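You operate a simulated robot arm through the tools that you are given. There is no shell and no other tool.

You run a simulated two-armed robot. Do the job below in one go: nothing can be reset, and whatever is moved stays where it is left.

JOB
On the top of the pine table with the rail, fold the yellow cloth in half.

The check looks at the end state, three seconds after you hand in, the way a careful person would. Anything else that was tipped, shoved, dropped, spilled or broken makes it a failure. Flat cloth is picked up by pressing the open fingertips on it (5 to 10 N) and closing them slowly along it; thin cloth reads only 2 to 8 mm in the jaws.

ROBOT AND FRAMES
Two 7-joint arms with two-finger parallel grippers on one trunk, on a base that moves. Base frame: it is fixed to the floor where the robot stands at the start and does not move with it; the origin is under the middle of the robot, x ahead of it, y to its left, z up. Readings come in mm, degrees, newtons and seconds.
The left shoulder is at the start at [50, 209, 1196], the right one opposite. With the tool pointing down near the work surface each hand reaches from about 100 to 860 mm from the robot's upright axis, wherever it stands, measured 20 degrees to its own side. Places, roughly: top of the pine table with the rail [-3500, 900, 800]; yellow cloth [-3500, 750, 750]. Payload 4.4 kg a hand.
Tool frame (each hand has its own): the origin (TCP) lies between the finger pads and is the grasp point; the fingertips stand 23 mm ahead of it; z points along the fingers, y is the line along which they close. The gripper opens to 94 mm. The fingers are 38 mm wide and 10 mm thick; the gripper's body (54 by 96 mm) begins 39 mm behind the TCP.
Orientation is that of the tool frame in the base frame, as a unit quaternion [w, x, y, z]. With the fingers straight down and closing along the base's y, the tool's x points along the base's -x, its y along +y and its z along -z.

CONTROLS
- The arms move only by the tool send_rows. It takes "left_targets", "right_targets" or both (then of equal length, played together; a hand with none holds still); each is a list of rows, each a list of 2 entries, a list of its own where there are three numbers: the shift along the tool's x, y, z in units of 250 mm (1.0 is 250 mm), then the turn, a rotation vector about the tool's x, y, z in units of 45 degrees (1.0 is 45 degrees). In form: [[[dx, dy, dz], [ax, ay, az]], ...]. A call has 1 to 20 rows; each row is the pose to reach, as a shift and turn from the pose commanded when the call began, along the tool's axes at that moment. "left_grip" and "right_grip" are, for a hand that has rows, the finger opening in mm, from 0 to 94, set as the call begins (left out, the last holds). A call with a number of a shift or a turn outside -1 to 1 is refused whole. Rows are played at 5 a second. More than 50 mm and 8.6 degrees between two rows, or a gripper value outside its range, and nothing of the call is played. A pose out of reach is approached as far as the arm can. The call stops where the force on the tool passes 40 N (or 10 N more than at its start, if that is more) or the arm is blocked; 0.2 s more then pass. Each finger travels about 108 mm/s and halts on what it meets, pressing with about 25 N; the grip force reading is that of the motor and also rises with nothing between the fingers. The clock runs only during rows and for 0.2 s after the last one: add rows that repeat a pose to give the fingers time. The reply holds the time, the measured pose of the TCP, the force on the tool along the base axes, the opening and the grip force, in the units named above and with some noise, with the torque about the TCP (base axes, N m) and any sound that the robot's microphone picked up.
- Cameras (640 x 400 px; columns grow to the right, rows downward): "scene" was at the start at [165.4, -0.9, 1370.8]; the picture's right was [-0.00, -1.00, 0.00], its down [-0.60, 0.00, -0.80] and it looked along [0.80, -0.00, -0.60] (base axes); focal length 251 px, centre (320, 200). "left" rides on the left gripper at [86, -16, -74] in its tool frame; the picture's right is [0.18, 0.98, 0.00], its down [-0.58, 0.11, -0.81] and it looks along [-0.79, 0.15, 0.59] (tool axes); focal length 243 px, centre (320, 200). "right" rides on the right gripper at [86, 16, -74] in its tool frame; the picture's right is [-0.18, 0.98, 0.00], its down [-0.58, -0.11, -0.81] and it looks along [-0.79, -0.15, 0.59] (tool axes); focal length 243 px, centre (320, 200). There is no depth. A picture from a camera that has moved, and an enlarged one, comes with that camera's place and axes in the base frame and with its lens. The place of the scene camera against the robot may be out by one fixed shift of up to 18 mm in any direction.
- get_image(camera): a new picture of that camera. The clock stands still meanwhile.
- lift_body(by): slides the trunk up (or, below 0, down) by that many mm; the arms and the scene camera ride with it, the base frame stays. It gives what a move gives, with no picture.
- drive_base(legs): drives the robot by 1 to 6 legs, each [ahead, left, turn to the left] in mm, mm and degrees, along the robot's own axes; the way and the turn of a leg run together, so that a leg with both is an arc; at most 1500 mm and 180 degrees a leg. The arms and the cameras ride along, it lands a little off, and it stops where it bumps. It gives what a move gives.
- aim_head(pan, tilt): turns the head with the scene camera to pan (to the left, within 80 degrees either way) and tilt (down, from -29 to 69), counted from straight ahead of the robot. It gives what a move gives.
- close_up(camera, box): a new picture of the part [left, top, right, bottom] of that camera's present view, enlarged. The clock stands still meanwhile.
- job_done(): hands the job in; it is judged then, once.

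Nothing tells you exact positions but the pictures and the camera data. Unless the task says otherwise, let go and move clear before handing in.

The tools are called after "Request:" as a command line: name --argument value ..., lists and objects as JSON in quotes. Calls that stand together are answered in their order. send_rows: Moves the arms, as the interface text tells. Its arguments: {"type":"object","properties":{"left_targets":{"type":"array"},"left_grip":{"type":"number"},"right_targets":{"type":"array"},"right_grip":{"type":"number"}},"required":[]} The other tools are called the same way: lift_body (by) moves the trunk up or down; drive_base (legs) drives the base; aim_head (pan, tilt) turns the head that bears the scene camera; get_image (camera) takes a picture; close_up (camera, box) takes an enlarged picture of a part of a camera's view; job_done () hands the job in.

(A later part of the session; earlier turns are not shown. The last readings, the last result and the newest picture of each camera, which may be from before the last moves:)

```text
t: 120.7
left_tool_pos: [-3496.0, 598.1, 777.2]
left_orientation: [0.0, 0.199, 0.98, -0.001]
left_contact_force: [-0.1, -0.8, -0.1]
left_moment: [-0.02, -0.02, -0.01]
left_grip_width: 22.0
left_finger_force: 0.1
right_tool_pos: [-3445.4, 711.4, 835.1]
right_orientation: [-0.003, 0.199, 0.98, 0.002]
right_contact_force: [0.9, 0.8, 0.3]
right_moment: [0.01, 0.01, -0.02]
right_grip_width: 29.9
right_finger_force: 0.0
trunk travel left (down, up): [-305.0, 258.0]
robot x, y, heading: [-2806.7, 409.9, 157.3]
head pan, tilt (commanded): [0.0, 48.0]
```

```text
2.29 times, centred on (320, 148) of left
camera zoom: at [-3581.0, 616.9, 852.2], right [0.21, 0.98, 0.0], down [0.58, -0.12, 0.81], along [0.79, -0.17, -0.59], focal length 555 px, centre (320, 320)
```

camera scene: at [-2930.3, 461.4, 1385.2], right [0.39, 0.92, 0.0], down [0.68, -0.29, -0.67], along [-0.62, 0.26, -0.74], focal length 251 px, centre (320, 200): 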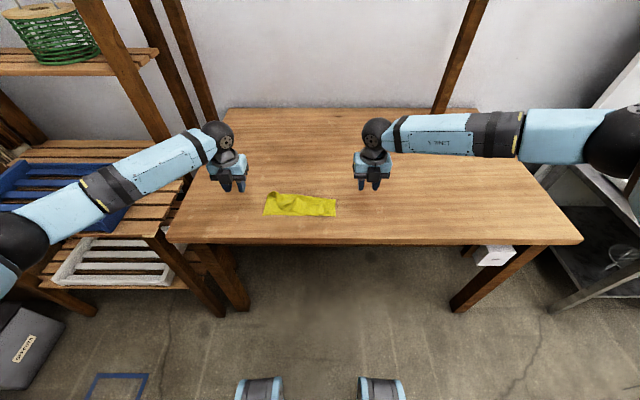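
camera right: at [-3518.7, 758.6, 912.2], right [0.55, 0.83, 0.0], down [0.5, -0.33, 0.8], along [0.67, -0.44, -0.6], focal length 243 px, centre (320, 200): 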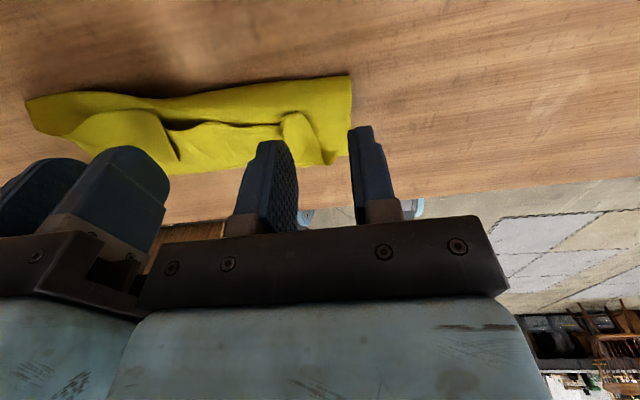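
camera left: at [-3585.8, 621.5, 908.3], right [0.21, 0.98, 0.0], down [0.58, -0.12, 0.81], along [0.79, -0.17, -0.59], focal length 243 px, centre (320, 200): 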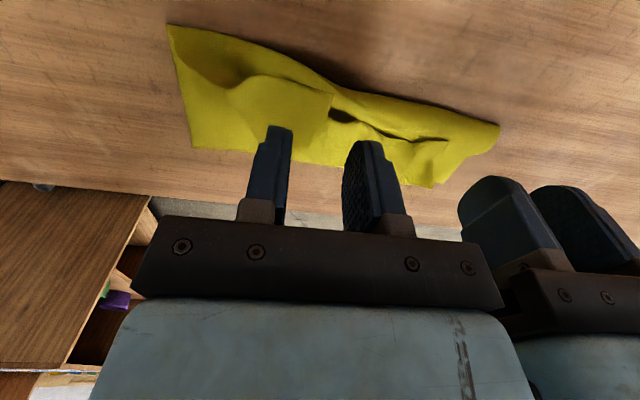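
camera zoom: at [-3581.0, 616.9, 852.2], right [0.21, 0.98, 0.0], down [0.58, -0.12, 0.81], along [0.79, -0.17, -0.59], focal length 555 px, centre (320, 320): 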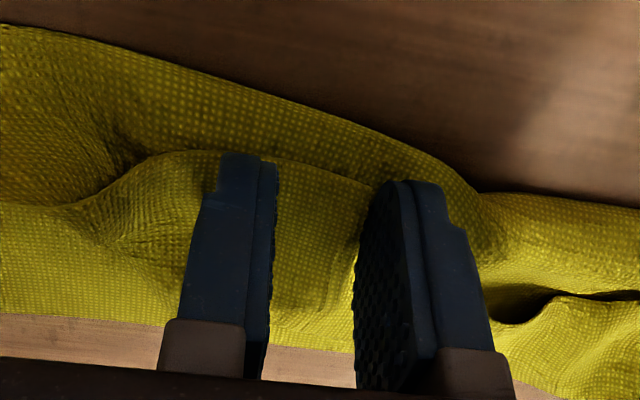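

The wedge-shaped corner lies squarely between the left fingers. I continue closing.

Request:
send_rows --left_targets '[[[0, 0, 0.002], [0, 0, 0]], [[0, 0, 0.002], [0, 0, 0]], [[0, 0, 0.002], [0, 0, 0]]]' --left_grip 14

Request:
send_rows --left_targets '[[[0, 0, 0], [0, 0, 0]], [[0, 0, 0], [0, 0, 0]], [[0, 0, 0], [0, 0, 0]]]' --left_grip 7

Request:
close_up --camera "left" --box '[180, 60, 460, 235]'

```text
t: 121.5
left_tool_pos: [-3494.1, 597.8, 777.2]
left_orientation: [0.0, 0.199, 0.98, -0.001]
left_contact_force: [-0.2, -0.2, 0.2]
left_moment: [-0.04, -0.01, 0.03]
left_grip_width: 14.0
left_finger_force: 0.0
right_tool_pos: [-3446.1, 709.8, 835.9]
right_orientation: [-0.003, 0.199, 0.98, 0.002]
right_contact_force: [0.3, 0.3, -0.7]
right_moment: [-0.03, 0.02, -0.01]
right_grip_width: 30.1
right_finger_force: 0.0
trunk travel left (down, up): [-305.0, 258.0]
robot x, y, heading: [-2808.0, 405.7, 156.9]
head pan, tilt (commanded): [0.0, 48.0]
```

```text
t: 122.3
left_tool_pos: [-3495.2, 598.5, 778.5]
left_orientation: [-0.001, 0.198, 0.98, -0.001]
left_contact_force: [-1.8, -1.8, 10.5]
left_moment: [-0.15, -0.04, 0.0]
left_grip_width: 8.1
left_finger_force: 10.4
right_tool_pos: [-3445.7, 710.5, 838.1]
right_orientation: [-0.004, 0.199, 0.98, 0.0]
right_contact_force: [0.1, 0.5, 0.6]
right_moment: [-0.01, 0.0, -0.01]
right_grip_width: 29.9
right_finger_force: 0.1
trunk travel left (down, up): [-305.0, 258.0]
robot x, y, heading: [-2804.5, 408.4, 157.2]
head pan, tilt (commanded): [0.0, 48.0]
```

```text
2.29 times, centred on (320, 148) of left
camera zoom: at [-3580.7, 617.3, 853.2], right [0.21, 0.98, 0.0], down [0.58, -0.13, 0.81], along [0.79, -0.17, -0.59], focal length 555 px, centre (320, 320)
```

zoom: 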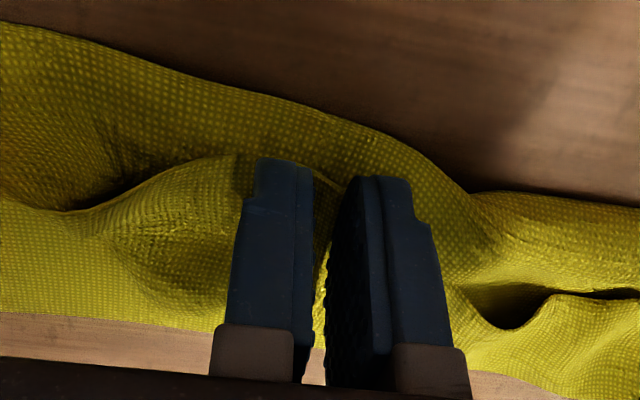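

The corner is now between the jaws (8 mm, gripping). I close fully and lift the left hand 30 mm to see what comes up.

Request:
send_rows --left_targets '[[[0, 0, 0], [0, 0, 0]], [[0, 0, 0], [0, 0, 0]], [[0, 0, -0.03], [0, 0, 0]], [[0, 0, -0.06], [0, 0, 0]], [[0, 0, -0.09], [0, 0, 0]], [[0, 0, -0.12], [0, 0, 0]], [[0, 0, -0.12], [0, 0, 0]]]' --left_grip 0

Request:
get_image --camera "left"

Request:
close_up --camera "scene" --box '[255, 160, 355, 230]'

Request:
close_up --camera "right" --box '[20, 60, 320, 240]'

```text
t: 123.9
left_tool_pos: [-3495.7, 598.3, 806.8]
left_orientation: [0.0, 0.199, 0.98, -0.001]
left_contact_force: [0.2, 0.8, -0.4]
left_moment: [-0.01, -0.01, 0.03]
left_grip_width: 1.9
left_finger_force: 24.8
right_tool_pos: [-3447.7, 710.0, 835.8]
right_orientation: [-0.004, 0.199, 0.98, 0.002]
right_contact_force: [0.7, 0.5, 0.8]
right_moment: [-0.04, -0.01, 0.0]
right_grip_width: 29.8
right_finger_force: 0.2
trunk travel left (down, up): [-305.0, 258.0]
robot x, y, heading: [-2805.9, 405.8, 157.0]
head pan, tilt (commanded): [0.0, 48.0]
```

```text
taken
camera left: at [-3581.5, 616.9, 881.5], right [0.21, 0.98, 0.0], down [0.58, -0.12, 0.81], along [0.79, -0.17, -0.59], focal length 243 px, centre (320, 200)
```

left: 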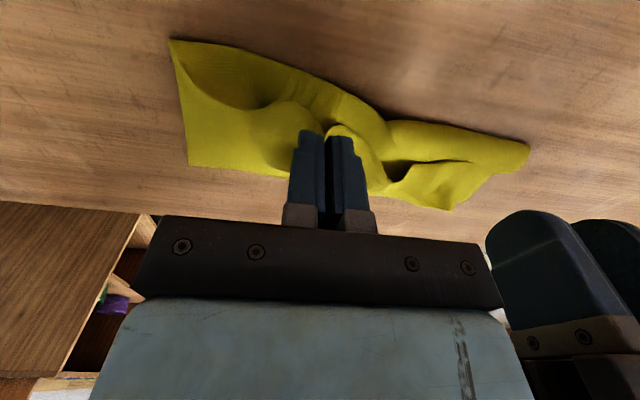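

```text
5.71 times, centred on (305, 195) of scene
camera zoom: at [-2930.5, 461.7, 1385.1], right [0.39, 0.92, 0.0], down [0.68, -0.29, -0.67], along [-0.62, 0.26, -0.74], focal length 1434 px, centre (406, 229)
```

zoom: 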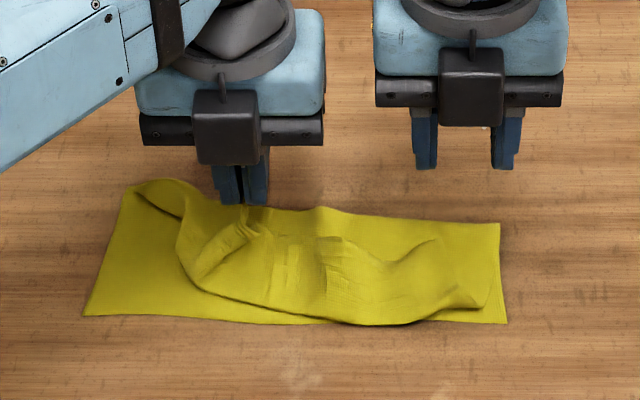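

```text
2.13 times, centred on (170, 150) of right
camera zoom: at [-3518.8, 759.0, 911.9], right [0.55, 0.83, 0.0], down [0.5, -0.33, 0.8], along [0.67, -0.44, -0.6], focal length 518 px, centre (640, 307)
```

zoom: 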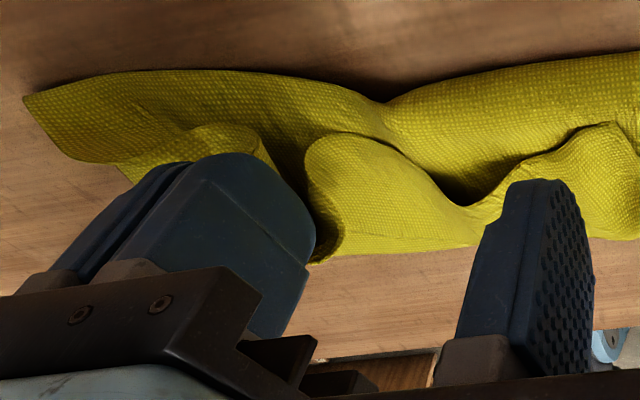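

The left jaws hold the left corner. Now the right hand goes astride the right corner the same way.

Request:
send_rows --right_targets '[[[-0.036, -0.052, 0.06], [0, 0, 0]], [[-0.068, -0.096, 0.13], [0, 0, 0]], [[-0.068, -0.096, 0.2], [0, 0, 0]], [[-0.068, -0.096, 0.22], [0, 0, 0]], [[-0.068, -0.096, 0.22], [0, 0, 0]]]' --right_grip 38

Request:
close_up --camera "right" --box '[180, 60, 460, 235]'

```text
t: 125.1
left_tool_pos: [-3495.5, 598.8, 807.4]
left_orientation: [-0.001, 0.199, 0.98, 0.0]
left_contact_force: [0.7, 0.0, -0.2]
left_moment: [0.01, -0.04, 0.02]
left_grip_width: 1.6
left_finger_force: 24.8
right_tool_pos: [-3439.0, 682.6, 781.1]
right_orientation: [-0.003, 0.199, 0.98, 0.001]
right_contact_force: [0.3, 0.5, 0.5]
right_moment: [-0.02, -0.01, 0.02]
right_grip_width: 37.9
right_finger_force: 0.0
trunk travel left (down, up): [-305.0, 258.0]
robot x, y, heading: [-2808.9, 409.6, 157.2]
head pan, tilt (commanded): [0.0, 48.0]
```

```text
2.29 times, centred on (320, 148) of right
camera zoom: at [-3511.0, 731.4, 856.1], right [0.55, 0.83, 0.0], down [0.5, -0.33, 0.8], along [0.67, -0.44, -0.6], focal length 555 px, centre (320, 320)
```

zoom: 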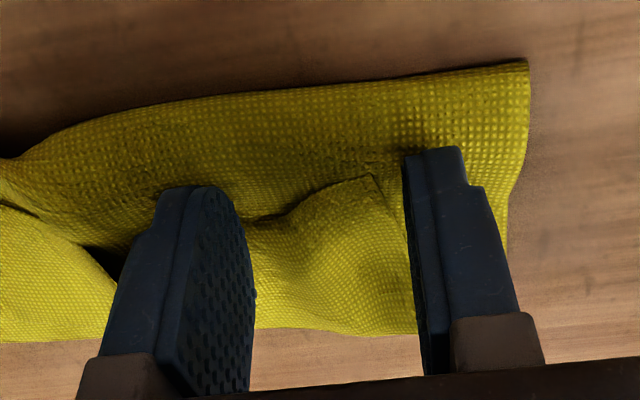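

The right corner sits between the right fingers. I lower to light contact and close in steps.

Request:
send_rows --right_targets '[[[0, 0, 0.008], [0, 0, 0]], [[0, 0, 0.014], [0, 0, 0]], [[0, 0, 0.014], [0, 0, 0]]]'

Request:
send_rows --right_targets '[[[0, 0, 0.003], [0, 0, 0]], [[0, 0, 0.003], [0, 0, 0]], [[0, 0, 0.003], [0, 0, 0]]]' --right_grip 30

Request:
close_up --camera "right" --box '[180, 60, 460, 235]'

```text
t: 125.9
left_tool_pos: [-3495.8, 598.3, 806.8]
left_orientation: [0.0, 0.198, 0.98, -0.001]
left_contact_force: [-0.6, 0.6, 0.3]
left_moment: [0.06, 0.01, 0.0]
left_grip_width: 2.0
left_finger_force: 25.1
right_tool_pos: [-3438.9, 683.6, 776.7]
right_orientation: [-0.004, 0.199, 0.98, 0.002]
right_contact_force: [0.1, -0.6, -0.5]
right_moment: [0.02, -0.02, -0.02]
right_grip_width: 37.9
right_finger_force: 0.1
trunk travel left (down, up): [-305.0, 258.0]
robot x, y, heading: [-2806.3, 404.5, 157.0]
head pan, tilt (commanded): [0.0, 48.0]
```

```text
t: 126.7
left_tool_pos: [-3495.4, 598.3, 806.2]
left_orientation: [0.0, 0.198, 0.98, -0.001]
left_contact_force: [-0.6, -1.1, -0.3]
left_moment: [0.01, -0.02, -0.03]
left_grip_width: 1.7
left_finger_force: 25.1
right_tool_pos: [-3439.5, 683.4, 776.0]
right_orientation: [-0.004, 0.199, 0.98, 0.002]
right_contact_force: [0.0, 0.1, 0.0]
right_moment: [-0.03, -0.01, 0.0]
right_grip_width: 29.8
right_finger_force: 0.2
trunk travel left (down, up): [-305.0, 258.0]
robot x, y, heading: [-2808.8, 404.8, 157.4]
head pan, tilt (commanded): [0.0, 48.0]
```

```text
2.29 times, centred on (320, 148) of right
camera zoom: at [-3511.6, 731.6, 851.3], right [0.55, 0.83, 0.0], down [0.5, -0.33, 0.8], along [0.67, -0.44, -0.6], focal length 555 px, centre (320, 320)
```

zoom: 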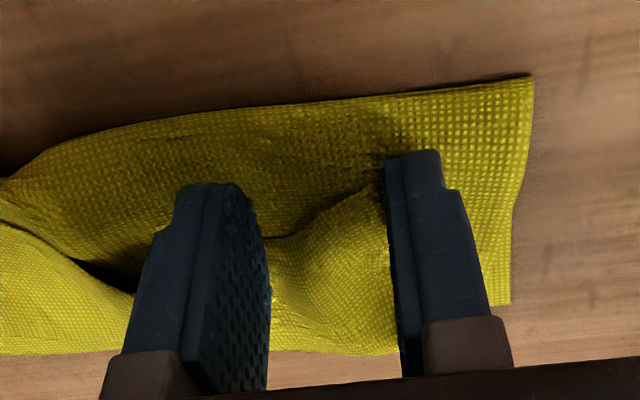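

Request:
send_rows --right_targets '[[[0, 0, 0.002], [0, 0, 0]], [[0, 0, 0.002], [0, 0, 0]], [[0, 0, 0.002], [0, 0, 0]]]' --right_grip 21

Request:
send_rows --right_targets '[[[0, 0, 0], [0, 0, 0]], [[0, 0, 0], [0, 0, 0]], [[0, 0, 0], [0, 0, 0]]]' --right_grip 13

Request:
close_up --camera "right" --box '[180, 60, 460, 235]'

```text
t: 127.5
left_tool_pos: [-3496.3, 598.2, 806.7]
left_orientation: [0.0, 0.199, 0.98, -0.001]
left_contact_force: [-0.2, 0.1, -0.5]
left_moment: [-0.01, 0.01, 0.03]
left_grip_width: 2.0
left_finger_force: 25.1
right_tool_pos: [-3439.5, 684.5, 775.7]
right_orientation: [-0.003, 0.198, 0.98, 0.001]
right_contact_force: [-0.3, 0.3, 1.6]
right_moment: [-0.02, -0.04, 0.0]
right_grip_width: 20.8
right_finger_force: 0.0
trunk travel left (down, up): [-305.0, 258.0]
robot x, y, heading: [-2808.0, 404.3, 157.1]
head pan, tilt (commanded): [0.0, 48.0]
```

```text
t: 128.3
left_tool_pos: [-3494.5, 598.9, 807.9]
left_orientation: [0.0, 0.198, 0.98, 0.0]
left_contact_force: [0.8, 0.0, -0.2]
left_moment: [0.0, -0.01, 0.01]
left_grip_width: 2.0
left_finger_force: 25.4
right_tool_pos: [-3439.3, 683.1, 775.7]
right_orientation: [-0.003, 0.199, 0.98, 0.003]
right_contact_force: [-0.2, -0.1, 1.7]
right_moment: [-0.03, -0.01, -0.01]
right_grip_width: 12.9
right_finger_force: 0.0
trunk travel left (down, up): [-305.0, 258.0]
robot x, y, heading: [-2808.6, 405.2, 157.4]
head pan, tilt (commanded): [0.0, 48.0]
```

```text
2.29 times, centred on (320, 148) of right
camera zoom: at [-3511.7, 731.5, 850.9], right [0.55, 0.83, 0.0], down [0.5, -0.33, 0.8], along [0.67, -0.44, -0.6], focal length 555 px, centre (320, 320)
```

zoom: 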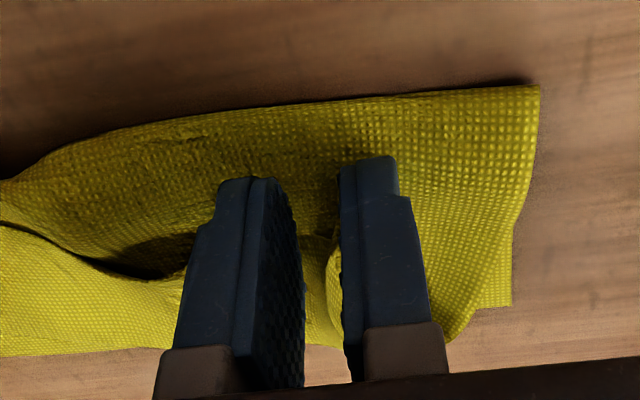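

Request:
send_rows --right_targets '[[[0, 0, 0.0], [0, 0, 0]], [[0, 0, 0.0], [0, 0, 0]], [[0, 0, 0.0], [0, 0, 0]]]' --right_grip 6

Request:
send_rows --right_targets '[[[0, 0, 0], [0, 0, 0]], [[0, 0, 0], [0, 0, 0]], [[0, 0, 0], [0, 0, 0]]]' --right_grip 0

Request:
close_up --camera "right" --box '[180, 60, 460, 235]'

Request:
close_up --camera "scene" --box '[255, 170, 355, 240]'

```text
t: 129.1
left_tool_pos: [-3495.0, 597.2, 805.8]
left_orientation: [-0.001, 0.198, 0.98, -0.001]
left_contact_force: [-0.1, 0.0, 0.3]
left_moment: [-0.02, 0.02, 0.0]
left_grip_width: 2.1
left_finger_force: 24.4
right_tool_pos: [-3439.1, 684.4, 775.1]
right_orientation: [-0.003, 0.198, 0.98, 0.001]
right_contact_force: [0.6, 0.5, 1.1]
right_moment: [0.02, 0.0, 0.0]
right_grip_width: 5.8
right_finger_force: 0.1
trunk travel left (down, up): [-305.0, 258.0]
robot x, y, heading: [-2807.0, 405.4, 156.9]
head pan, tilt (commanded): [0.0, 48.0]
```

```text
t: 129.9
left_tool_pos: [-3495.9, 598.6, 806.5]
left_orientation: [0.0, 0.199, 0.98, 0.0]
left_contact_force: [1.2, -0.5, -0.5]
left_moment: [0.01, 0.02, -0.04]
left_grip_width: 1.8
left_finger_force: 24.8
right_tool_pos: [-3438.8, 683.5, 776.0]
right_orientation: [-0.003, 0.198, 0.98, 0.001]
right_contact_force: [-0.4, 0.0, 1.5]
right_moment: [0.0, -0.01, -0.01]
right_grip_width: 2.1
right_finger_force: 24.7
trunk travel left (down, up): [-305.0, 258.0]
robot x, y, heading: [-2803.7, 403.3, 157.2]
head pan, tilt (commanded): [0.0, 48.0]
```

```text
2.29 times, centred on (320, 148) of right
camera zoom: at [-3511.7, 731.5, 851.0], right [0.55, 0.83, 0.0], down [0.5, -0.33, 0.8], along [0.67, -0.44, -0.6], focal length 555 px, centre (320, 320)
```

zoom: 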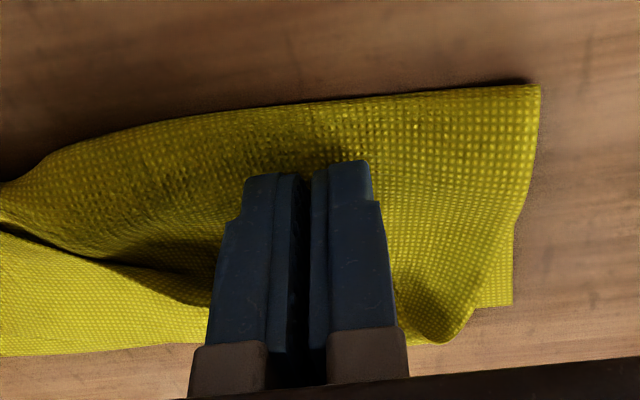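

```text
5.71 times, centred on (305, 205) of scene
camera zoom: at [-2930.3, 461.6, 1385.1], right [0.39, 0.92, 0.0], down [0.68, -0.29, -0.67], along [-0.62, 0.26, -0.74], focal length 1434 px, centre (406, 171)
```

zoom: 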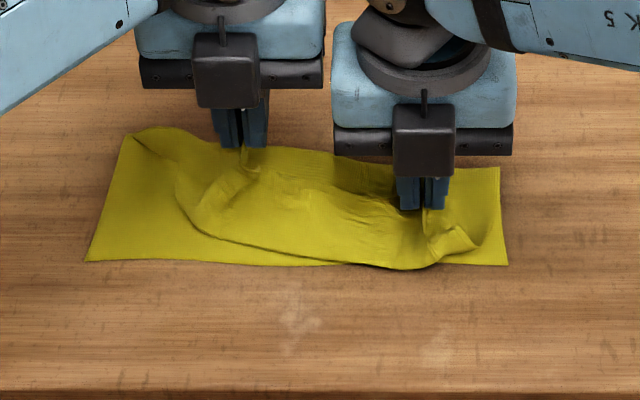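

Both corners appear to be gripped. I lift and spread the hands gradually, watching the tension.

Request:
send_rows --left_targets '[[[0.02, -0.03, -0.04], [0, 0, 0]], [[0.05, -0.07, -0.09], [0, 0, 0]], [[0.08, -0.12, -0.14], [0, 0, 0]], [[0.11, -0.17, -0.19], [0, 0, 0]], [[0.144, -0.22, -0.24], [0, 0, 0]], [[0.144, -0.22, -0.24], [0, 0, 0]]]' --right_targets '[[[0.02, 0.0, -0.08], [0, 0, 0]], [[0.06, 0.02, -0.16], [0, 0, 0]], [[0.11, 0.05, -0.24], [0, 0, 0]], [[0.16, 0.08, -0.3], [0, 0, 0]], [[0.22, 0.12, -0.36], [0, 0, 0]], [[0.22, 0.12, -0.36], [0, 0, 0]]]'

Request:
close_up --camera "scene" --box '[245, 140, 365, 230]'

Request:
get_image --camera "left"

Request:
get_image --camera "right"

```text
t: 131.3
left_tool_pos: [-3550.0, 564.2, 868.1]
left_orientation: [0.0, 0.2, 0.98, 0.001]
left_contact_force: [9.5, 21.3, 0.1]
left_moment: [0.52, -0.23, 0.56]
left_grip_width: 4.9
left_finger_force: 25.3
right_tool_pos: [-3479.1, 731.3, 867.1]
right_orientation: [-0.004, 0.197, 0.98, -0.001]
right_contact_force: [-9.5, -20.8, -0.5]
right_moment: [-0.55, 0.21, -0.54]
right_grip_width: 3.0
right_finger_force: 25.0
trunk travel left (down, up): [-305.0, 258.0]
robot x, y, heading: [-2801.4, 405.3, 157.2]
head pan, tilt (commanded): [0.0, 48.0]
```

```text
4.44 times, centred on (305, 185) of scene
camera zoom: at [-2930.5, 461.8, 1385.1], right [0.39, 0.92, 0.0], down [0.68, -0.29, -0.67], along [-0.62, 0.26, -0.74], focal length 1115 px, centre (387, 267)
```

zoom: 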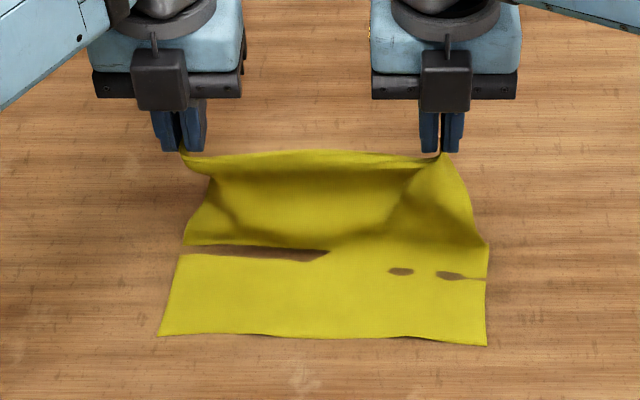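

```text
taken
camera left: at [-3635.1, 582.7, 942.0], right [0.21, 0.98, 0.0], down [0.58, -0.13, 0.81], along [0.79, -0.17, -0.59], focal length 243 px, centre (320, 200)
```

left: 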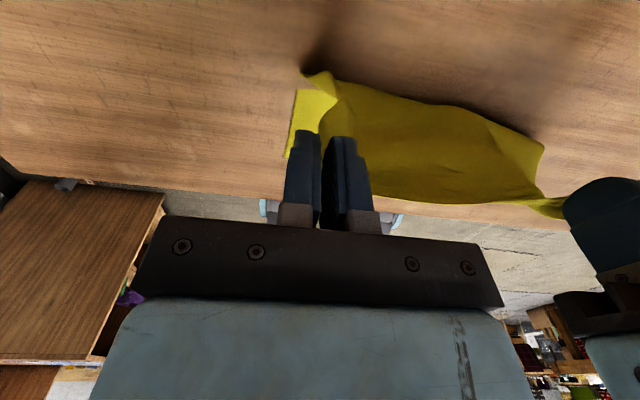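

```text
taken
camera right: at [-3551.4, 778.8, 942.0], right [0.55, 0.83, 0.0], down [0.5, -0.33, 0.8], along [0.67, -0.44, -0.6], focal length 243 px, centre (320, 200)
```

right: 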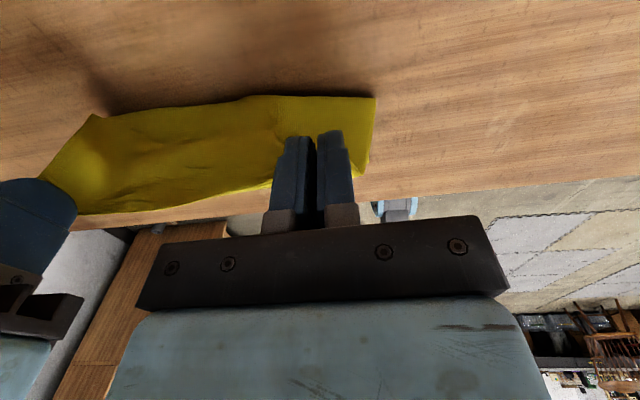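

Excellent: the free edge is now straight between the two corners. The side tension (23 N) is too high, so I bring the hands ~7 mm closer, centre them over the cloth, and move to stand the flap upright over the middle line.

Request:
send_rows --left_targets '[[[0.0, 0.026, 0.0], [0, 0, 0]], [[0.03, 0.052, -0.008], [0, 0, 0]], [[0.064, 0.052, -0.016], [0, 0, 0]], [[0.064, 0.052, -0.016], [0, 0, 0]]]' --right_targets '[[[0.0, 0.012, 0.0], [0, 0, 0]], [[0.012, 0.024, -0.01], [0, 0, 0]], [[0.024, 0.024, -0.02], [0, 0, 0]], [[0.024, 0.024, -0.02], [0, 0, 0]]]'

Request:
close_up --camera "scene" --box '[245, 140, 365, 230]'

Request:
close_up --camera "left" --box '[260, 50, 600, 240]'

Request:
close_up --camera "right" --box '[30, 60, 400, 240]'

```text
t: 132.3
left_tool_pos: [-3560.4, 581.1, 870.3]
left_orientation: [0.0, 0.199, 0.98, -0.001]
left_contact_force: [8.7, 15.8, 0.0]
left_moment: [0.37, -0.19, 0.37]
left_grip_width: 3.9
left_finger_force: 24.9
right_tool_pos: [-3480.6, 740.2, 871.3]
right_orientation: [-0.004, 0.199, 0.98, 0.001]
right_contact_force: [-8.2, -15.6, 0.2]
right_moment: [-0.34, 0.2, -0.39]
right_grip_width: 2.3
right_finger_force: 25.2
trunk travel left (down, up): [-305.0, 258.0]
robot x, y, heading: [-2806.2, 404.5, 157.0]
head pan, tilt (commanded): [0.0, 48.0]
```

```text
4.44 times, centred on (305, 185) of scene
camera zoom: at [-2930.3, 461.7, 1385.1], right [0.39, 0.92, 0.0], down [0.68, -0.29, -0.67], along [-0.62, 0.26, -0.74], focal length 1115 px, centre (387, 267)
```

zoom: 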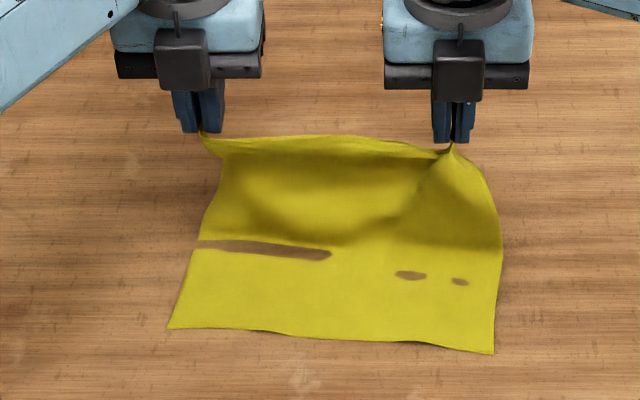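

```text
1.88 times, centred on (430, 145) of left
camera zoom: at [-3645.3, 600.2, 945.5], right [0.21, 0.98, 0.0], down [0.58, -0.12, 0.81], along [0.79, -0.17, -0.59], focal length 457 px, centre (113, 304)
```

zoom: 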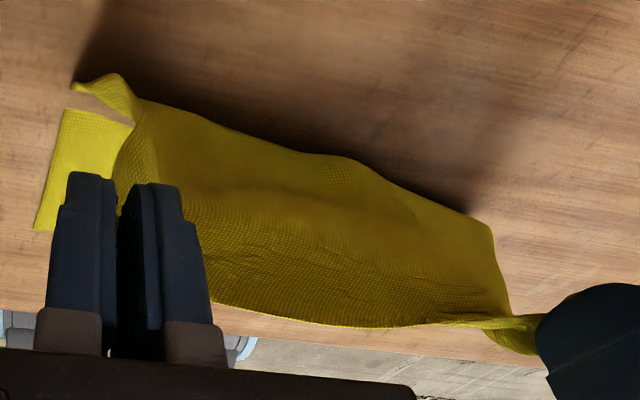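

```text
1.73 times, centred on (215, 150) of right
camera zoom: at [-3553.2, 788.4, 946.1], right [0.55, 0.83, 0.0], down [0.5, -0.33, 0.8], along [0.67, -0.44, -0.6], focal length 420 px, centre (502, 286)
```

zoom: 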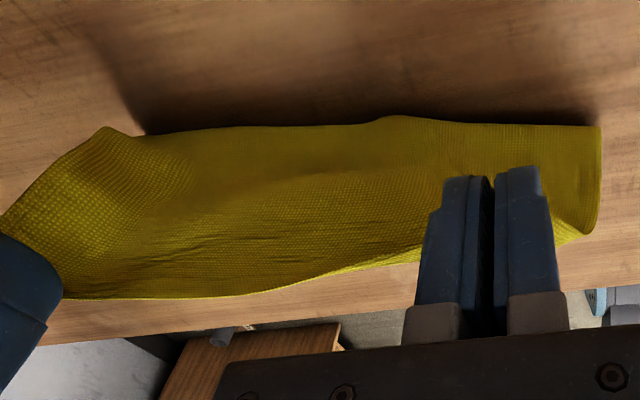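

Still 18 N of stretch and the cloth has turned a few degrees. I ease the spacing to ~170 mm and shift the hands to match the cloth's own centre line and slant.

Request:
send_rows --left_targets '[[[0.006, 0.03, 0.0], [0, 0, 0]], [[0.012, 0.06, 0.0], [0, 0, 0]], [[0.012, 0.06, 0.0], [0, 0, 0]]]' --right_targets '[[[-0.014, 0.016, 0.0], [0, 0, 0]], [[-0.028, 0.032, 0.0], [0, 0, 0]], [[-0.028, 0.032, 0.0], [0, 0, 0]]]'

Request:
close_up --camera "scene" --box '[245, 140, 365, 230]'

```text
t: 133.1
left_tool_pos: [-3556.6, 595.7, 870.2]
left_orientation: [-0.001, 0.199, 0.98, -0.001]
left_contact_force: [5.1, 9.2, -0.1]
left_moment: [0.26, -0.13, 0.24]
left_grip_width: 2.8
left_finger_force: 25.4
right_tool_pos: [-3471.4, 744.1, 871.8]
right_orientation: [-0.003, 0.198, 0.98, 0.001]
right_contact_force: [-4.8, -9.0, -1.0]
right_moment: [-0.23, 0.16, -0.26]
right_grip_width: 1.9
right_finger_force: 25.1
trunk travel left (down, up): [-305.0, 258.0]
robot x, y, heading: [-2809.0, 405.8, 157.2]
head pan, tilt (commanded): [0.0, 48.0]
```

```text
4.44 times, centred on (305, 185) of scene
camera zoom: at [-2930.5, 461.5, 1385.1], right [0.39, 0.92, 0.0], down [0.68, -0.29, -0.67], along [-0.62, 0.26, -0.74], focal length 1115 px, centre (387, 267)
```

zoom: 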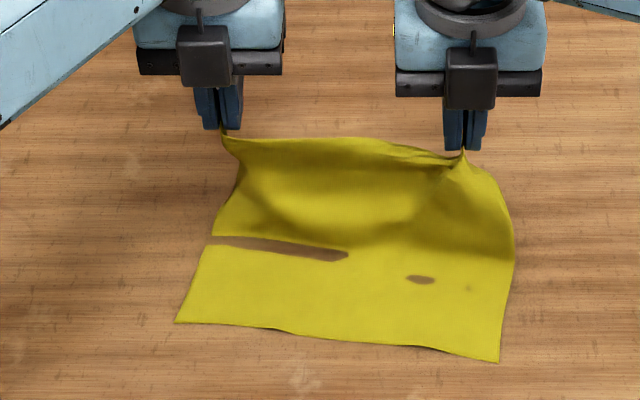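

Request:
close_up --camera "scene" --box '[275, 155, 345, 199]'

Request:
close_up --camera "left" --box '[260, 60, 460, 230]'

Request:
close_up --camera "right" --box '[150, 60, 400, 240]'

```text
9.09 times, centred on (310, 177) of scene
camera zoom: at [-2930.5, 461.5, 1385.1], right [0.39, 0.92, 0.0], down [0.68, -0.29, -0.67], along [-0.62, 0.26, -0.74], focal length 2281 px, centre (411, 409)
```

zoom: 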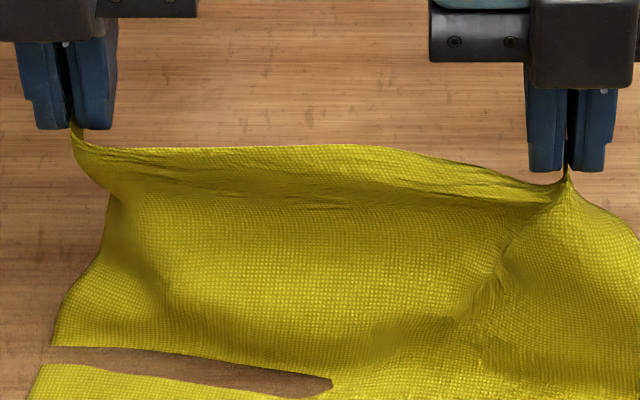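

```text
2.35 times, centred on (360, 145) of left
camera zoom: at [-3642.7, 614.0, 945.9], right [0.21, 0.98, 0.0], down [0.58, -0.12, 0.81], along [0.79, -0.17, -0.59], focal length 571 px, centre (226, 329)
```

zoom: 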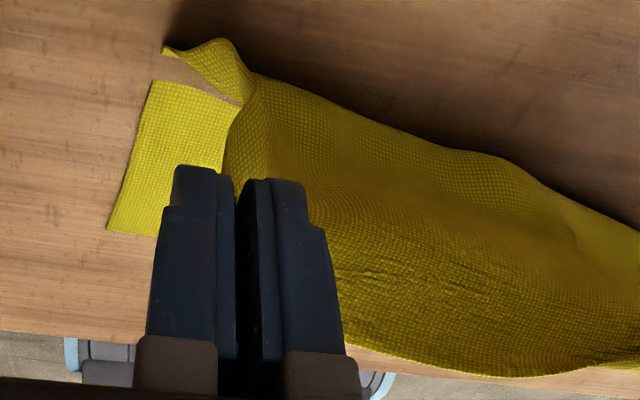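

```text
2.22 times, centred on (275, 150) of right
camera zoom: at [-3543.6, 792.4, 945.7], right [0.55, 0.83, 0.0], down [0.5, -0.33, 0.8], along [0.67, -0.44, -0.6], focal length 539 px, centre (420, 311)
```

zoom: 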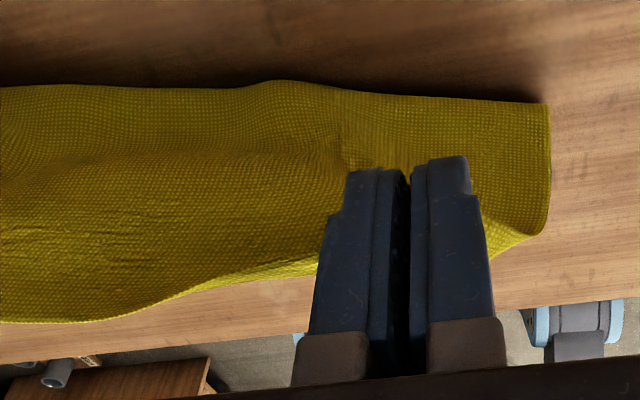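

The free edge runs nearly straight from jaw to jaw with only about 11 mm standing above the grip line — a good hold. The fold line sits about 100 mm from the near edge; I move both hands ~10 mm farther and relax the side tension slightly.

Request:
send_rows --left_targets '[[[0.02, 0.01, 0.0], [0, 0, 0]], [[0.04, 0.018, 0.0], [0, 0, 0]], [[0.04, 0.018, 0.0], [0, 0, 0]]]' --right_targets '[[[0.02, -0.004, 0.0], [0, 0, 0]], [[0.04, -0.006, 0.0], [0, 0, 0]], [[0.04, -0.006, 0.0], [0, 0, 0]]]'

Request:
close_up --camera "scene" --box '[245, 140, 365, 230]'

Request:
close_up --camera "right" --box '[30, 40, 400, 240]'

```text
t: 133.9
left_tool_pos: [-3564.2, 602.7, 869.6]
left_orientation: [0.0, 0.199, 0.98, 0.0]
left_contact_force: [2.4, 3.3, -0.7]
left_moment: [0.09, -0.09, 0.09]
left_grip_width: 1.8
left_finger_force: 25.4
right_tool_pos: [-3480.0, 748.1, 871.2]
right_orientation: [-0.003, 0.2, 0.98, 0.002]
right_contact_force: [-1.1, -3.8, -0.2]
right_moment: [-0.07, 0.04, -0.13]
right_grip_width: 2.0
right_finger_force: 26.0
trunk travel left (down, up): [-305.0, 258.0]
robot x, y, heading: [-2802.8, 407.3, 157.0]
head pan, tilt (commanded): [0.0, 48.0]
```

```text
4.44 times, centred on (305, 185) of scene
camera zoom: at [-2930.3, 461.7, 1385.1], right [0.39, 0.92, 0.0], down [0.68, -0.29, -0.67], along [-0.62, 0.26, -0.74], focal length 1115 px, centre (387, 267)
```

zoom: 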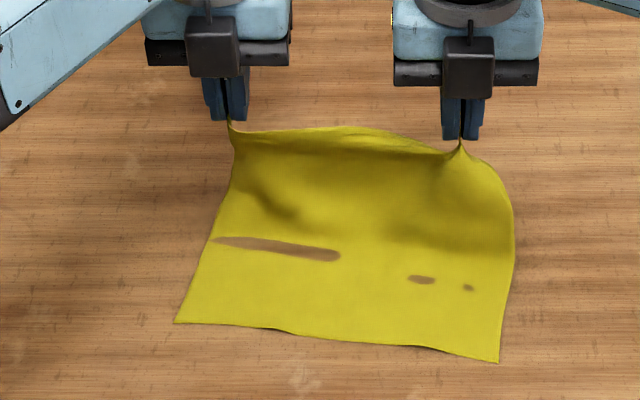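

```text
1.73 times, centred on (215, 140) of right
camera zoom: at [-3553.6, 795.6, 946.1], right [0.55, 0.83, 0.0], down [0.5, -0.33, 0.8], along [0.67, -0.44, -0.6], focal length 420 px, centre (502, 304)
```

zoom: 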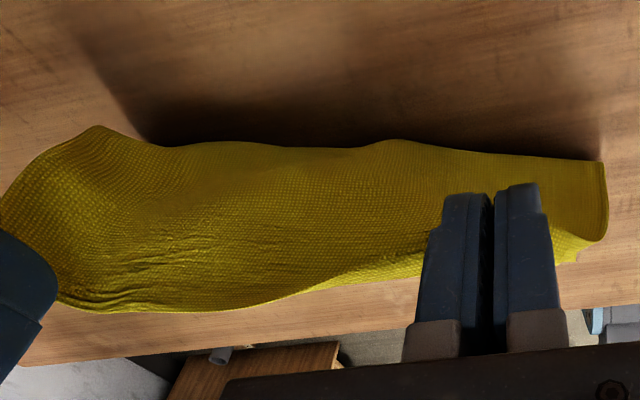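

The near edge stays put and tension is only ~4 N. Now I swing the flap toward me along the arc, following the cloth's own slant, with the fingers tilting up to 44°.

Request:
send_rows --left_targets '[[[-0.0723, -0.0111, 0.0012], [0, 0.133, 0]], [[-0.1502, -0.0231, 0.008], [0, 0.311, 0]], [[-0.2253, -0.0347, 0.0308], [0, 0.489, 0]], [[-0.2956, -0.0455, 0.0656], [0, 0.667, 0]], [[-0.3588, -0.0552, 0.112], [0, 0.844, 0]], [[-0.4106, -0.0632, 0.1672], [0, 0.978, 0]], [[-0.4106, -0.0632, 0.1672], [0, 0.978, 0]]]' --right_targets '[[[-0.0723, -0.0111, 0.0012], [0, 0.133, 0]], [[-0.1502, -0.0231, 0.008], [0, 0.311, 0]], [[-0.2253, -0.0347, 0.0308], [0, 0.489, 0]], [[-0.2956, -0.0455, 0.0656], [0, 0.667, 0]], [[-0.3588, -0.0552, 0.112], [0, 0.844, 0]], [[-0.4106, -0.0632, 0.1672], [0, 0.978, 0]], [[-0.4106, -0.0632, 0.1672], [0, 0.978, 0]]]'

Request:
get_image --camera "scene"

Request:
get_image --camera "left"

Request:
get_image --camera "right"

```text
t: 135.5
left_tool_pos: [-3475.0, 547.7, 828.7]
left_orientation: [-0.368, 0.185, 0.908, 0.074]
left_contact_force: [2.2, 4.5, -0.3]
left_moment: [0.13, -0.12, 0.02]
left_grip_width: 1.8
left_finger_force: 25.1
right_tool_pos: [-3392.1, 692.6, 827.5]
right_orientation: [-0.372, 0.184, 0.907, 0.075]
right_contact_force: [-1.8, -4.2, -0.4]
right_moment: [-0.17, 0.08, 0.02]
right_grip_width: 1.9
right_finger_force: 25.3
trunk travel left (down, up): [-305.0, 258.0]
robot x, y, heading: [-2805.5, 405.7, 157.0]
head pan, tilt (commanded): [0.0, 48.0]
```

```text
taken
camera scene: at [-2930.5, 461.8, 1385.1], right [0.39, 0.92, 0.0], down [0.68, -0.29, -0.67], along [-0.62, 0.26, -0.74], focal length 251 px, centre (320, 200)
```

scene: 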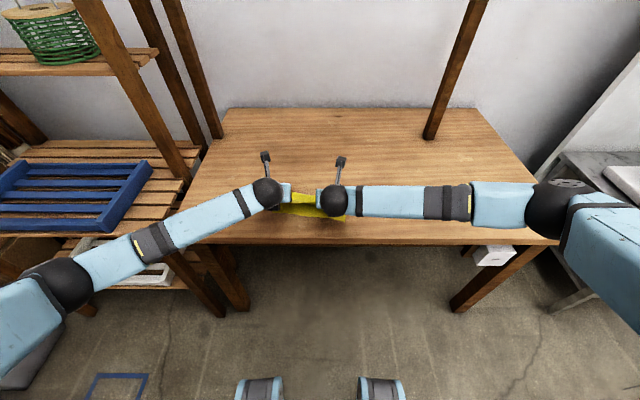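

```text
taken
camera left: at [-3490.1, 537.3, 942.8], right [0.26, 0.96, 0.13], down [0.94, -0.28, 0.17], along [0.2, 0.07, -0.98], focal length 243 px, centre (320, 200)
```

left: 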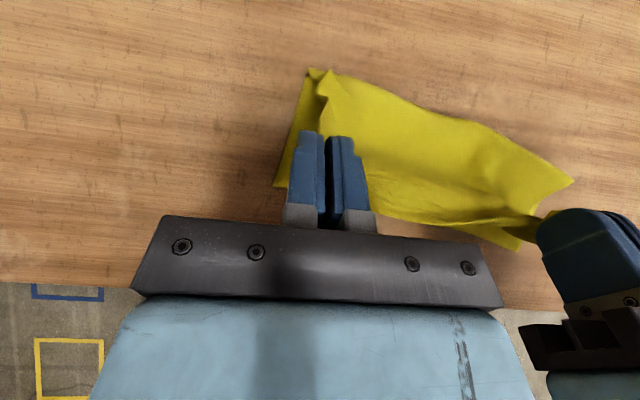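

```text
taken
camera right: at [-3393.9, 711.8, 941.6], right [0.5, 0.85, -0.13], down [0.86, -0.48, 0.17], along [0.08, -0.2, -0.98], focal length 243 px, centre (320, 200)
```

right: 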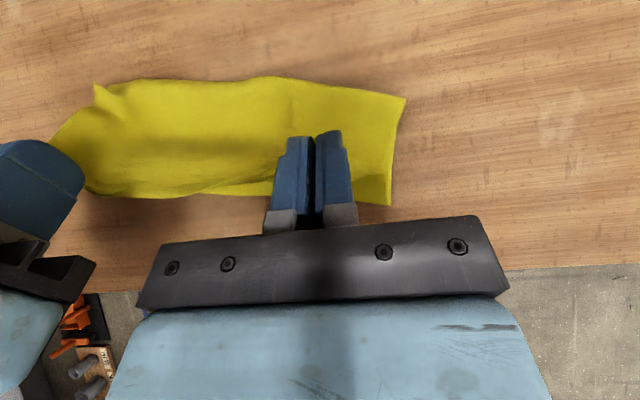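

This looks very good. I zoom in to check how the flap's edge approaches the near edge.

Request:
close_up --camera "right" --box '[30, 60, 430, 220]'

Request:
close_up --camera "left" --box '[250, 50, 600, 260]'

Request:
close_up --camera "scene" --box '[250, 170, 370, 240]'

```text
1.60 times, centred on (230, 140) of right
camera zoom: at [-3393.9, 711.8, 941.6], right [0.5, 0.85, -0.13], down [0.86, -0.48, 0.17], along [0.08, -0.2, -0.98], focal length 388 px, centre (464, 296)
```

zoom: 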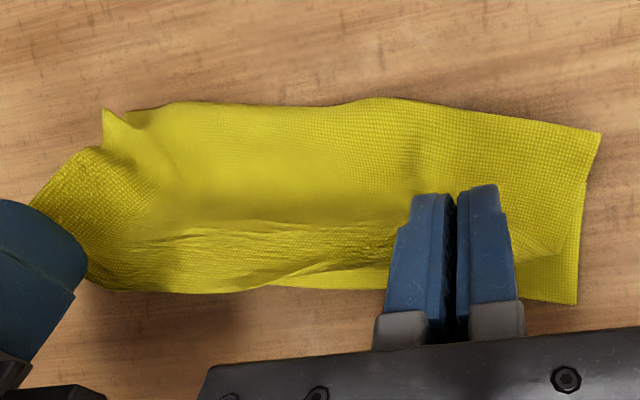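

```text
1.83 times, centred on (425, 155) of left
camera zoom: at [-3490.1, 537.3, 942.8], right [0.26, 0.96, 0.13], down [0.94, -0.28, 0.17], along [0.2, 0.07, -0.98], focal length 444 px, centre (128, 282)
```

zoom: 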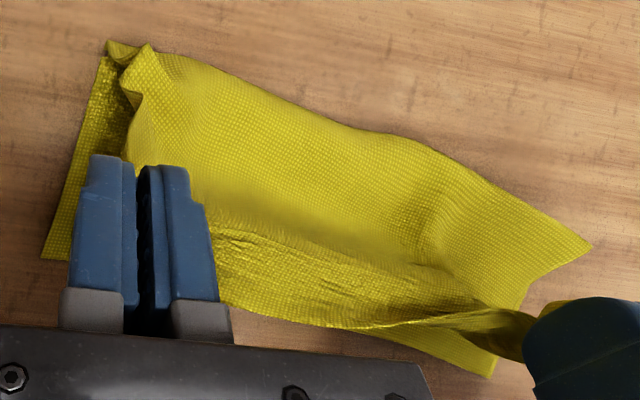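

```text
5.33 times, centred on (310, 205) of scene
camera zoom: at [-2930.5, 461.8, 1385.1], right [0.39, 0.92, 0.0], down [0.68, -0.29, -0.67], along [-0.62, 0.26, -0.74], focal length 1338 px, centre (373, 173)
```

zoom: 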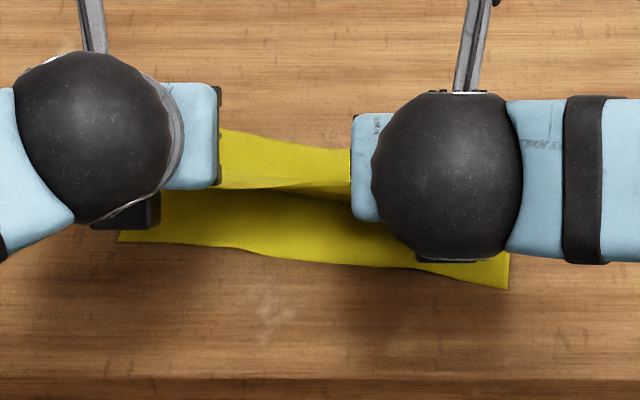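

The flap's edge extends toward me without curling. I continue down to the near edge, with the tilt going to 56°.

Request:
send_rows --left_targets '[[[-0.037, -0.0032, 0.0081], [0, 0.067, 0]], [[-0.0741, -0.0064, 0.0162], [0, 0.133, 0]], [[-0.1292, -0.0102, 0.0381], [0, 0.222, 0]], [[-0.1726, -0.0123, 0.0635], [0, 0.267, 0]], [[-0.1941, -0.0129, 0.0806], [0, 0.267, 0]], [[-0.1941, -0.0129, 0.0806], [0, 0.267, 0]]]' --right_targets '[[[-0.037, -0.0032, 0.0081], [0, 0.067, 0]], [[-0.0741, -0.0064, 0.0162], [0, 0.133, 0]], [[-0.1292, -0.0102, 0.0381], [0, 0.222, 0]], [[-0.1726, -0.0123, 0.0635], [0, 0.267, 0]], [[-0.1941, -0.0129, 0.0806], [0, 0.267, 0]], [[-0.1941, -0.0129, 0.0806], [0, 0.267, 0]]]'

Request:
close_up --camera "right" --box '[30, 60, 430, 240]'

Request:
close_up --camera "left" --box '[250, 50, 600, 260]'

Request:
close_up --camera "scene" --box '[250, 170, 370, 240]'

```text
t: 136.9
left_tool_pos: [-3458.2, 537.2, 784.5]
left_orientation: [-0.462, 0.175, 0.864, 0.093]
left_contact_force: [0.6, 5.1, 6.8]
left_moment: [0.21, 0.07, -0.04]
left_grip_width: 1.5
left_finger_force: 24.5
right_tool_pos: [-3373.3, 680.9, 782.7]
right_orientation: [-0.465, 0.175, 0.863, 0.094]
right_contact_force: [-2.6, -3.2, 7.1]
right_moment: [-0.09, 0.19, 0.05]
right_grip_width: 1.9
right_finger_force: 24.8
trunk travel left (down, up): [-305.0, 258.0]
robot x, y, heading: [-2806.2, 406.1, 157.1]
head pan, tilt (commanded): [0.0, 48.0]
```

```text
1.60 times, centred on (230, 150) of right
camera zoom: at [-3353.8, 690.4, 894.8], right [0.48, 0.87, -0.15], down [0.87, -0.49, -0.04], along [-0.11, -0.11, -0.99], focal length 388 px, centre (464, 280)
```

zoom: 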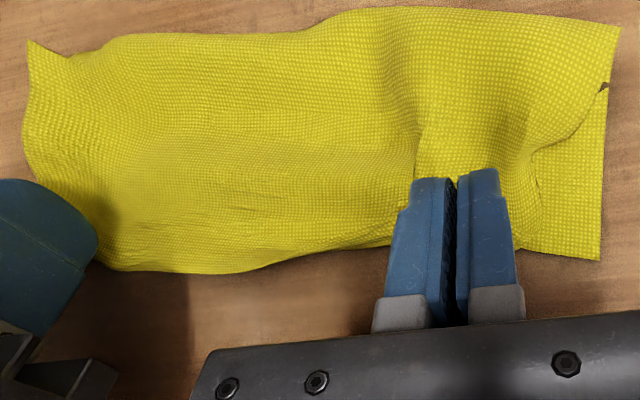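

```text
1.83 times, centred on (425, 155) of left
camera zoom: at [-3451.2, 517.4, 897.0], right [0.29, 0.95, 0.15], down [0.96, -0.29, -0.04], along [0.01, 0.16, -0.99], focal length 444 px, centre (128, 282)
```

zoom: 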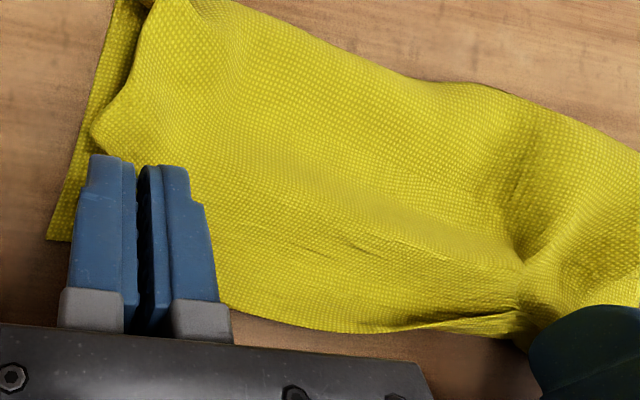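

```text
5.33 times, centred on (310, 205) of scene
camera zoom: at [-2928.7, 461.1, 1385.6], right [0.39, 0.92, 0.0], down [0.68, -0.29, -0.67], along [-0.62, 0.26, -0.74], focal length 1338 px, centre (373, 173)
```

zoom: 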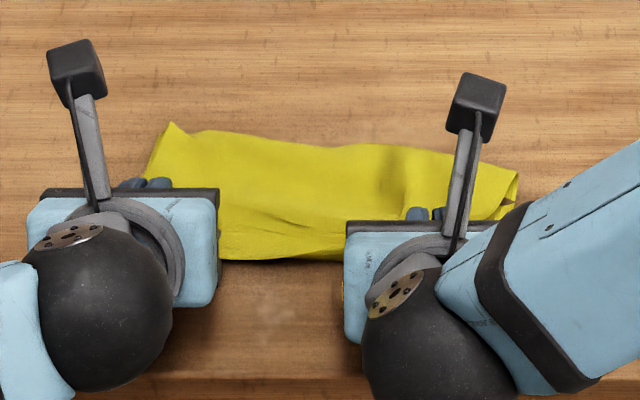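

Very nice: the flap covers the near half with its edge at the near edge. I now open both slowly while in light contact, shifting each hand outward so the outer fingers spread the gathered corners.

Request:
send_rows --left_targets '[[[0, -0.008, 0], [0, 0, 0]], [[0, -0.016, 0], [0, 0, 0]], [[0, -0.016, 0], [0, 0, 0]]]' --right_targets '[[[0, 0.008, 0], [0, 0, 0]], [[0, 0.016, 0], [0, 0, 0]], [[0, 0.016, 0], [0, 0, 0]]]' --left_grip 10 --right_grip 10

Request:
send_rows --left_targets '[[[0, -0.012, 0], [0, 0, 0]], [[0, -0.024, 0], [0, 0, 0]], [[0, -0.024, 0], [0, 0, 0]]]' --right_targets '[[[0, 0.012, 0], [0, 0, 0]], [[0, 0.024, 0], [0, 0, 0]], [[0, 0.024, 0], [0, 0, 0]]]' --left_grip 22 --right_grip 22

Request:
close_up --camera "right" --box '[30, 60, 430, 240]'

Request:
close_up --camera "left" --box '[250, 50, 600, 260]'

```text
t: 137.7
left_tool_pos: [-3461.1, 533.1, 779.7]
left_orientation: [-0.46, 0.175, 0.865, 0.092]
left_contact_force: [-1.3, -0.3, 0.6]
left_moment: [0.03, -0.02, -0.01]
left_grip_width: 10.2
left_finger_force: 0.1
right_tool_pos: [-3373.8, 686.0, 781.7]
right_orientation: [-0.464, 0.175, 0.863, 0.094]
right_contact_force: [-1.1, -1.1, 5.2]
right_moment: [0.03, 0.07, 0.03]
right_grip_width: 8.9
right_finger_force: 0.2
trunk travel left (down, up): [-305.0, 258.0]
robot x, y, heading: [-2809.6, 409.0, 157.1]
head pan, tilt (commanded): [0.0, 48.0]
```

```text
t: 138.5
left_tool_pos: [-3460.7, 529.1, 781.1]
left_orientation: [-0.461, 0.175, 0.865, 0.093]
left_contact_force: [1.2, 0.4, 0.5]
left_moment: [0.01, 0.03, 0.01]
left_grip_width: 22.0
left_finger_force: 0.0
right_tool_pos: [-3371.3, 690.7, 780.0]
right_orientation: [-0.464, 0.174, 0.864, 0.094]
right_contact_force: [-1.4, -0.7, 5.3]
right_moment: [0.0, 0.08, 0.03]
right_grip_width: 21.6
right_finger_force: 0.0
trunk travel left (down, up): [-305.0, 258.0]
robot x, y, heading: [-2807.7, 408.3, 157.3]
head pan, tilt (commanded): [0.0, 48.0]
```

```text
1.60 times, centred on (230, 150) of right
camera zoom: at [-3350.8, 699.7, 893.6], right [0.48, 0.87, -0.15], down [0.87, -0.49, -0.04], along [-0.11, -0.11, -0.99], focal length 388 px, centre (464, 280)
```

zoom: 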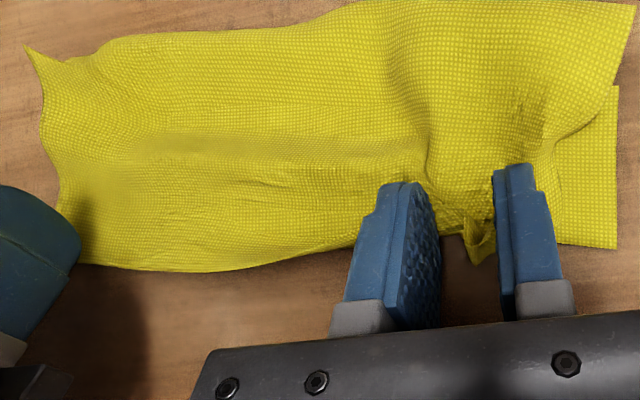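

```text
1.83 times, centred on (425, 155) of left
camera zoom: at [-3455.1, 508.7, 894.7], right [0.29, 0.95, 0.15], down [0.96, -0.29, -0.03], along [0.01, 0.15, -0.99], focal length 444 px, centre (128, 282)
```

zoom: 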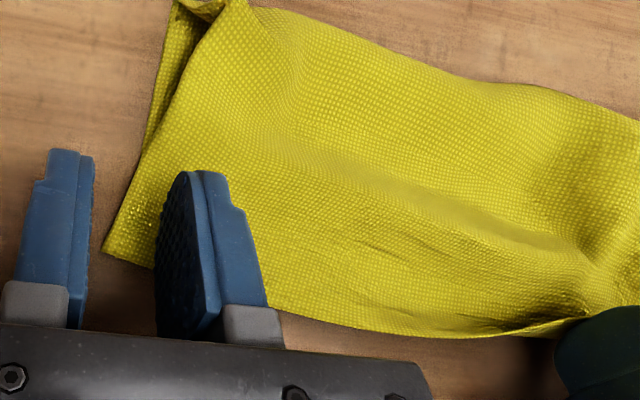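

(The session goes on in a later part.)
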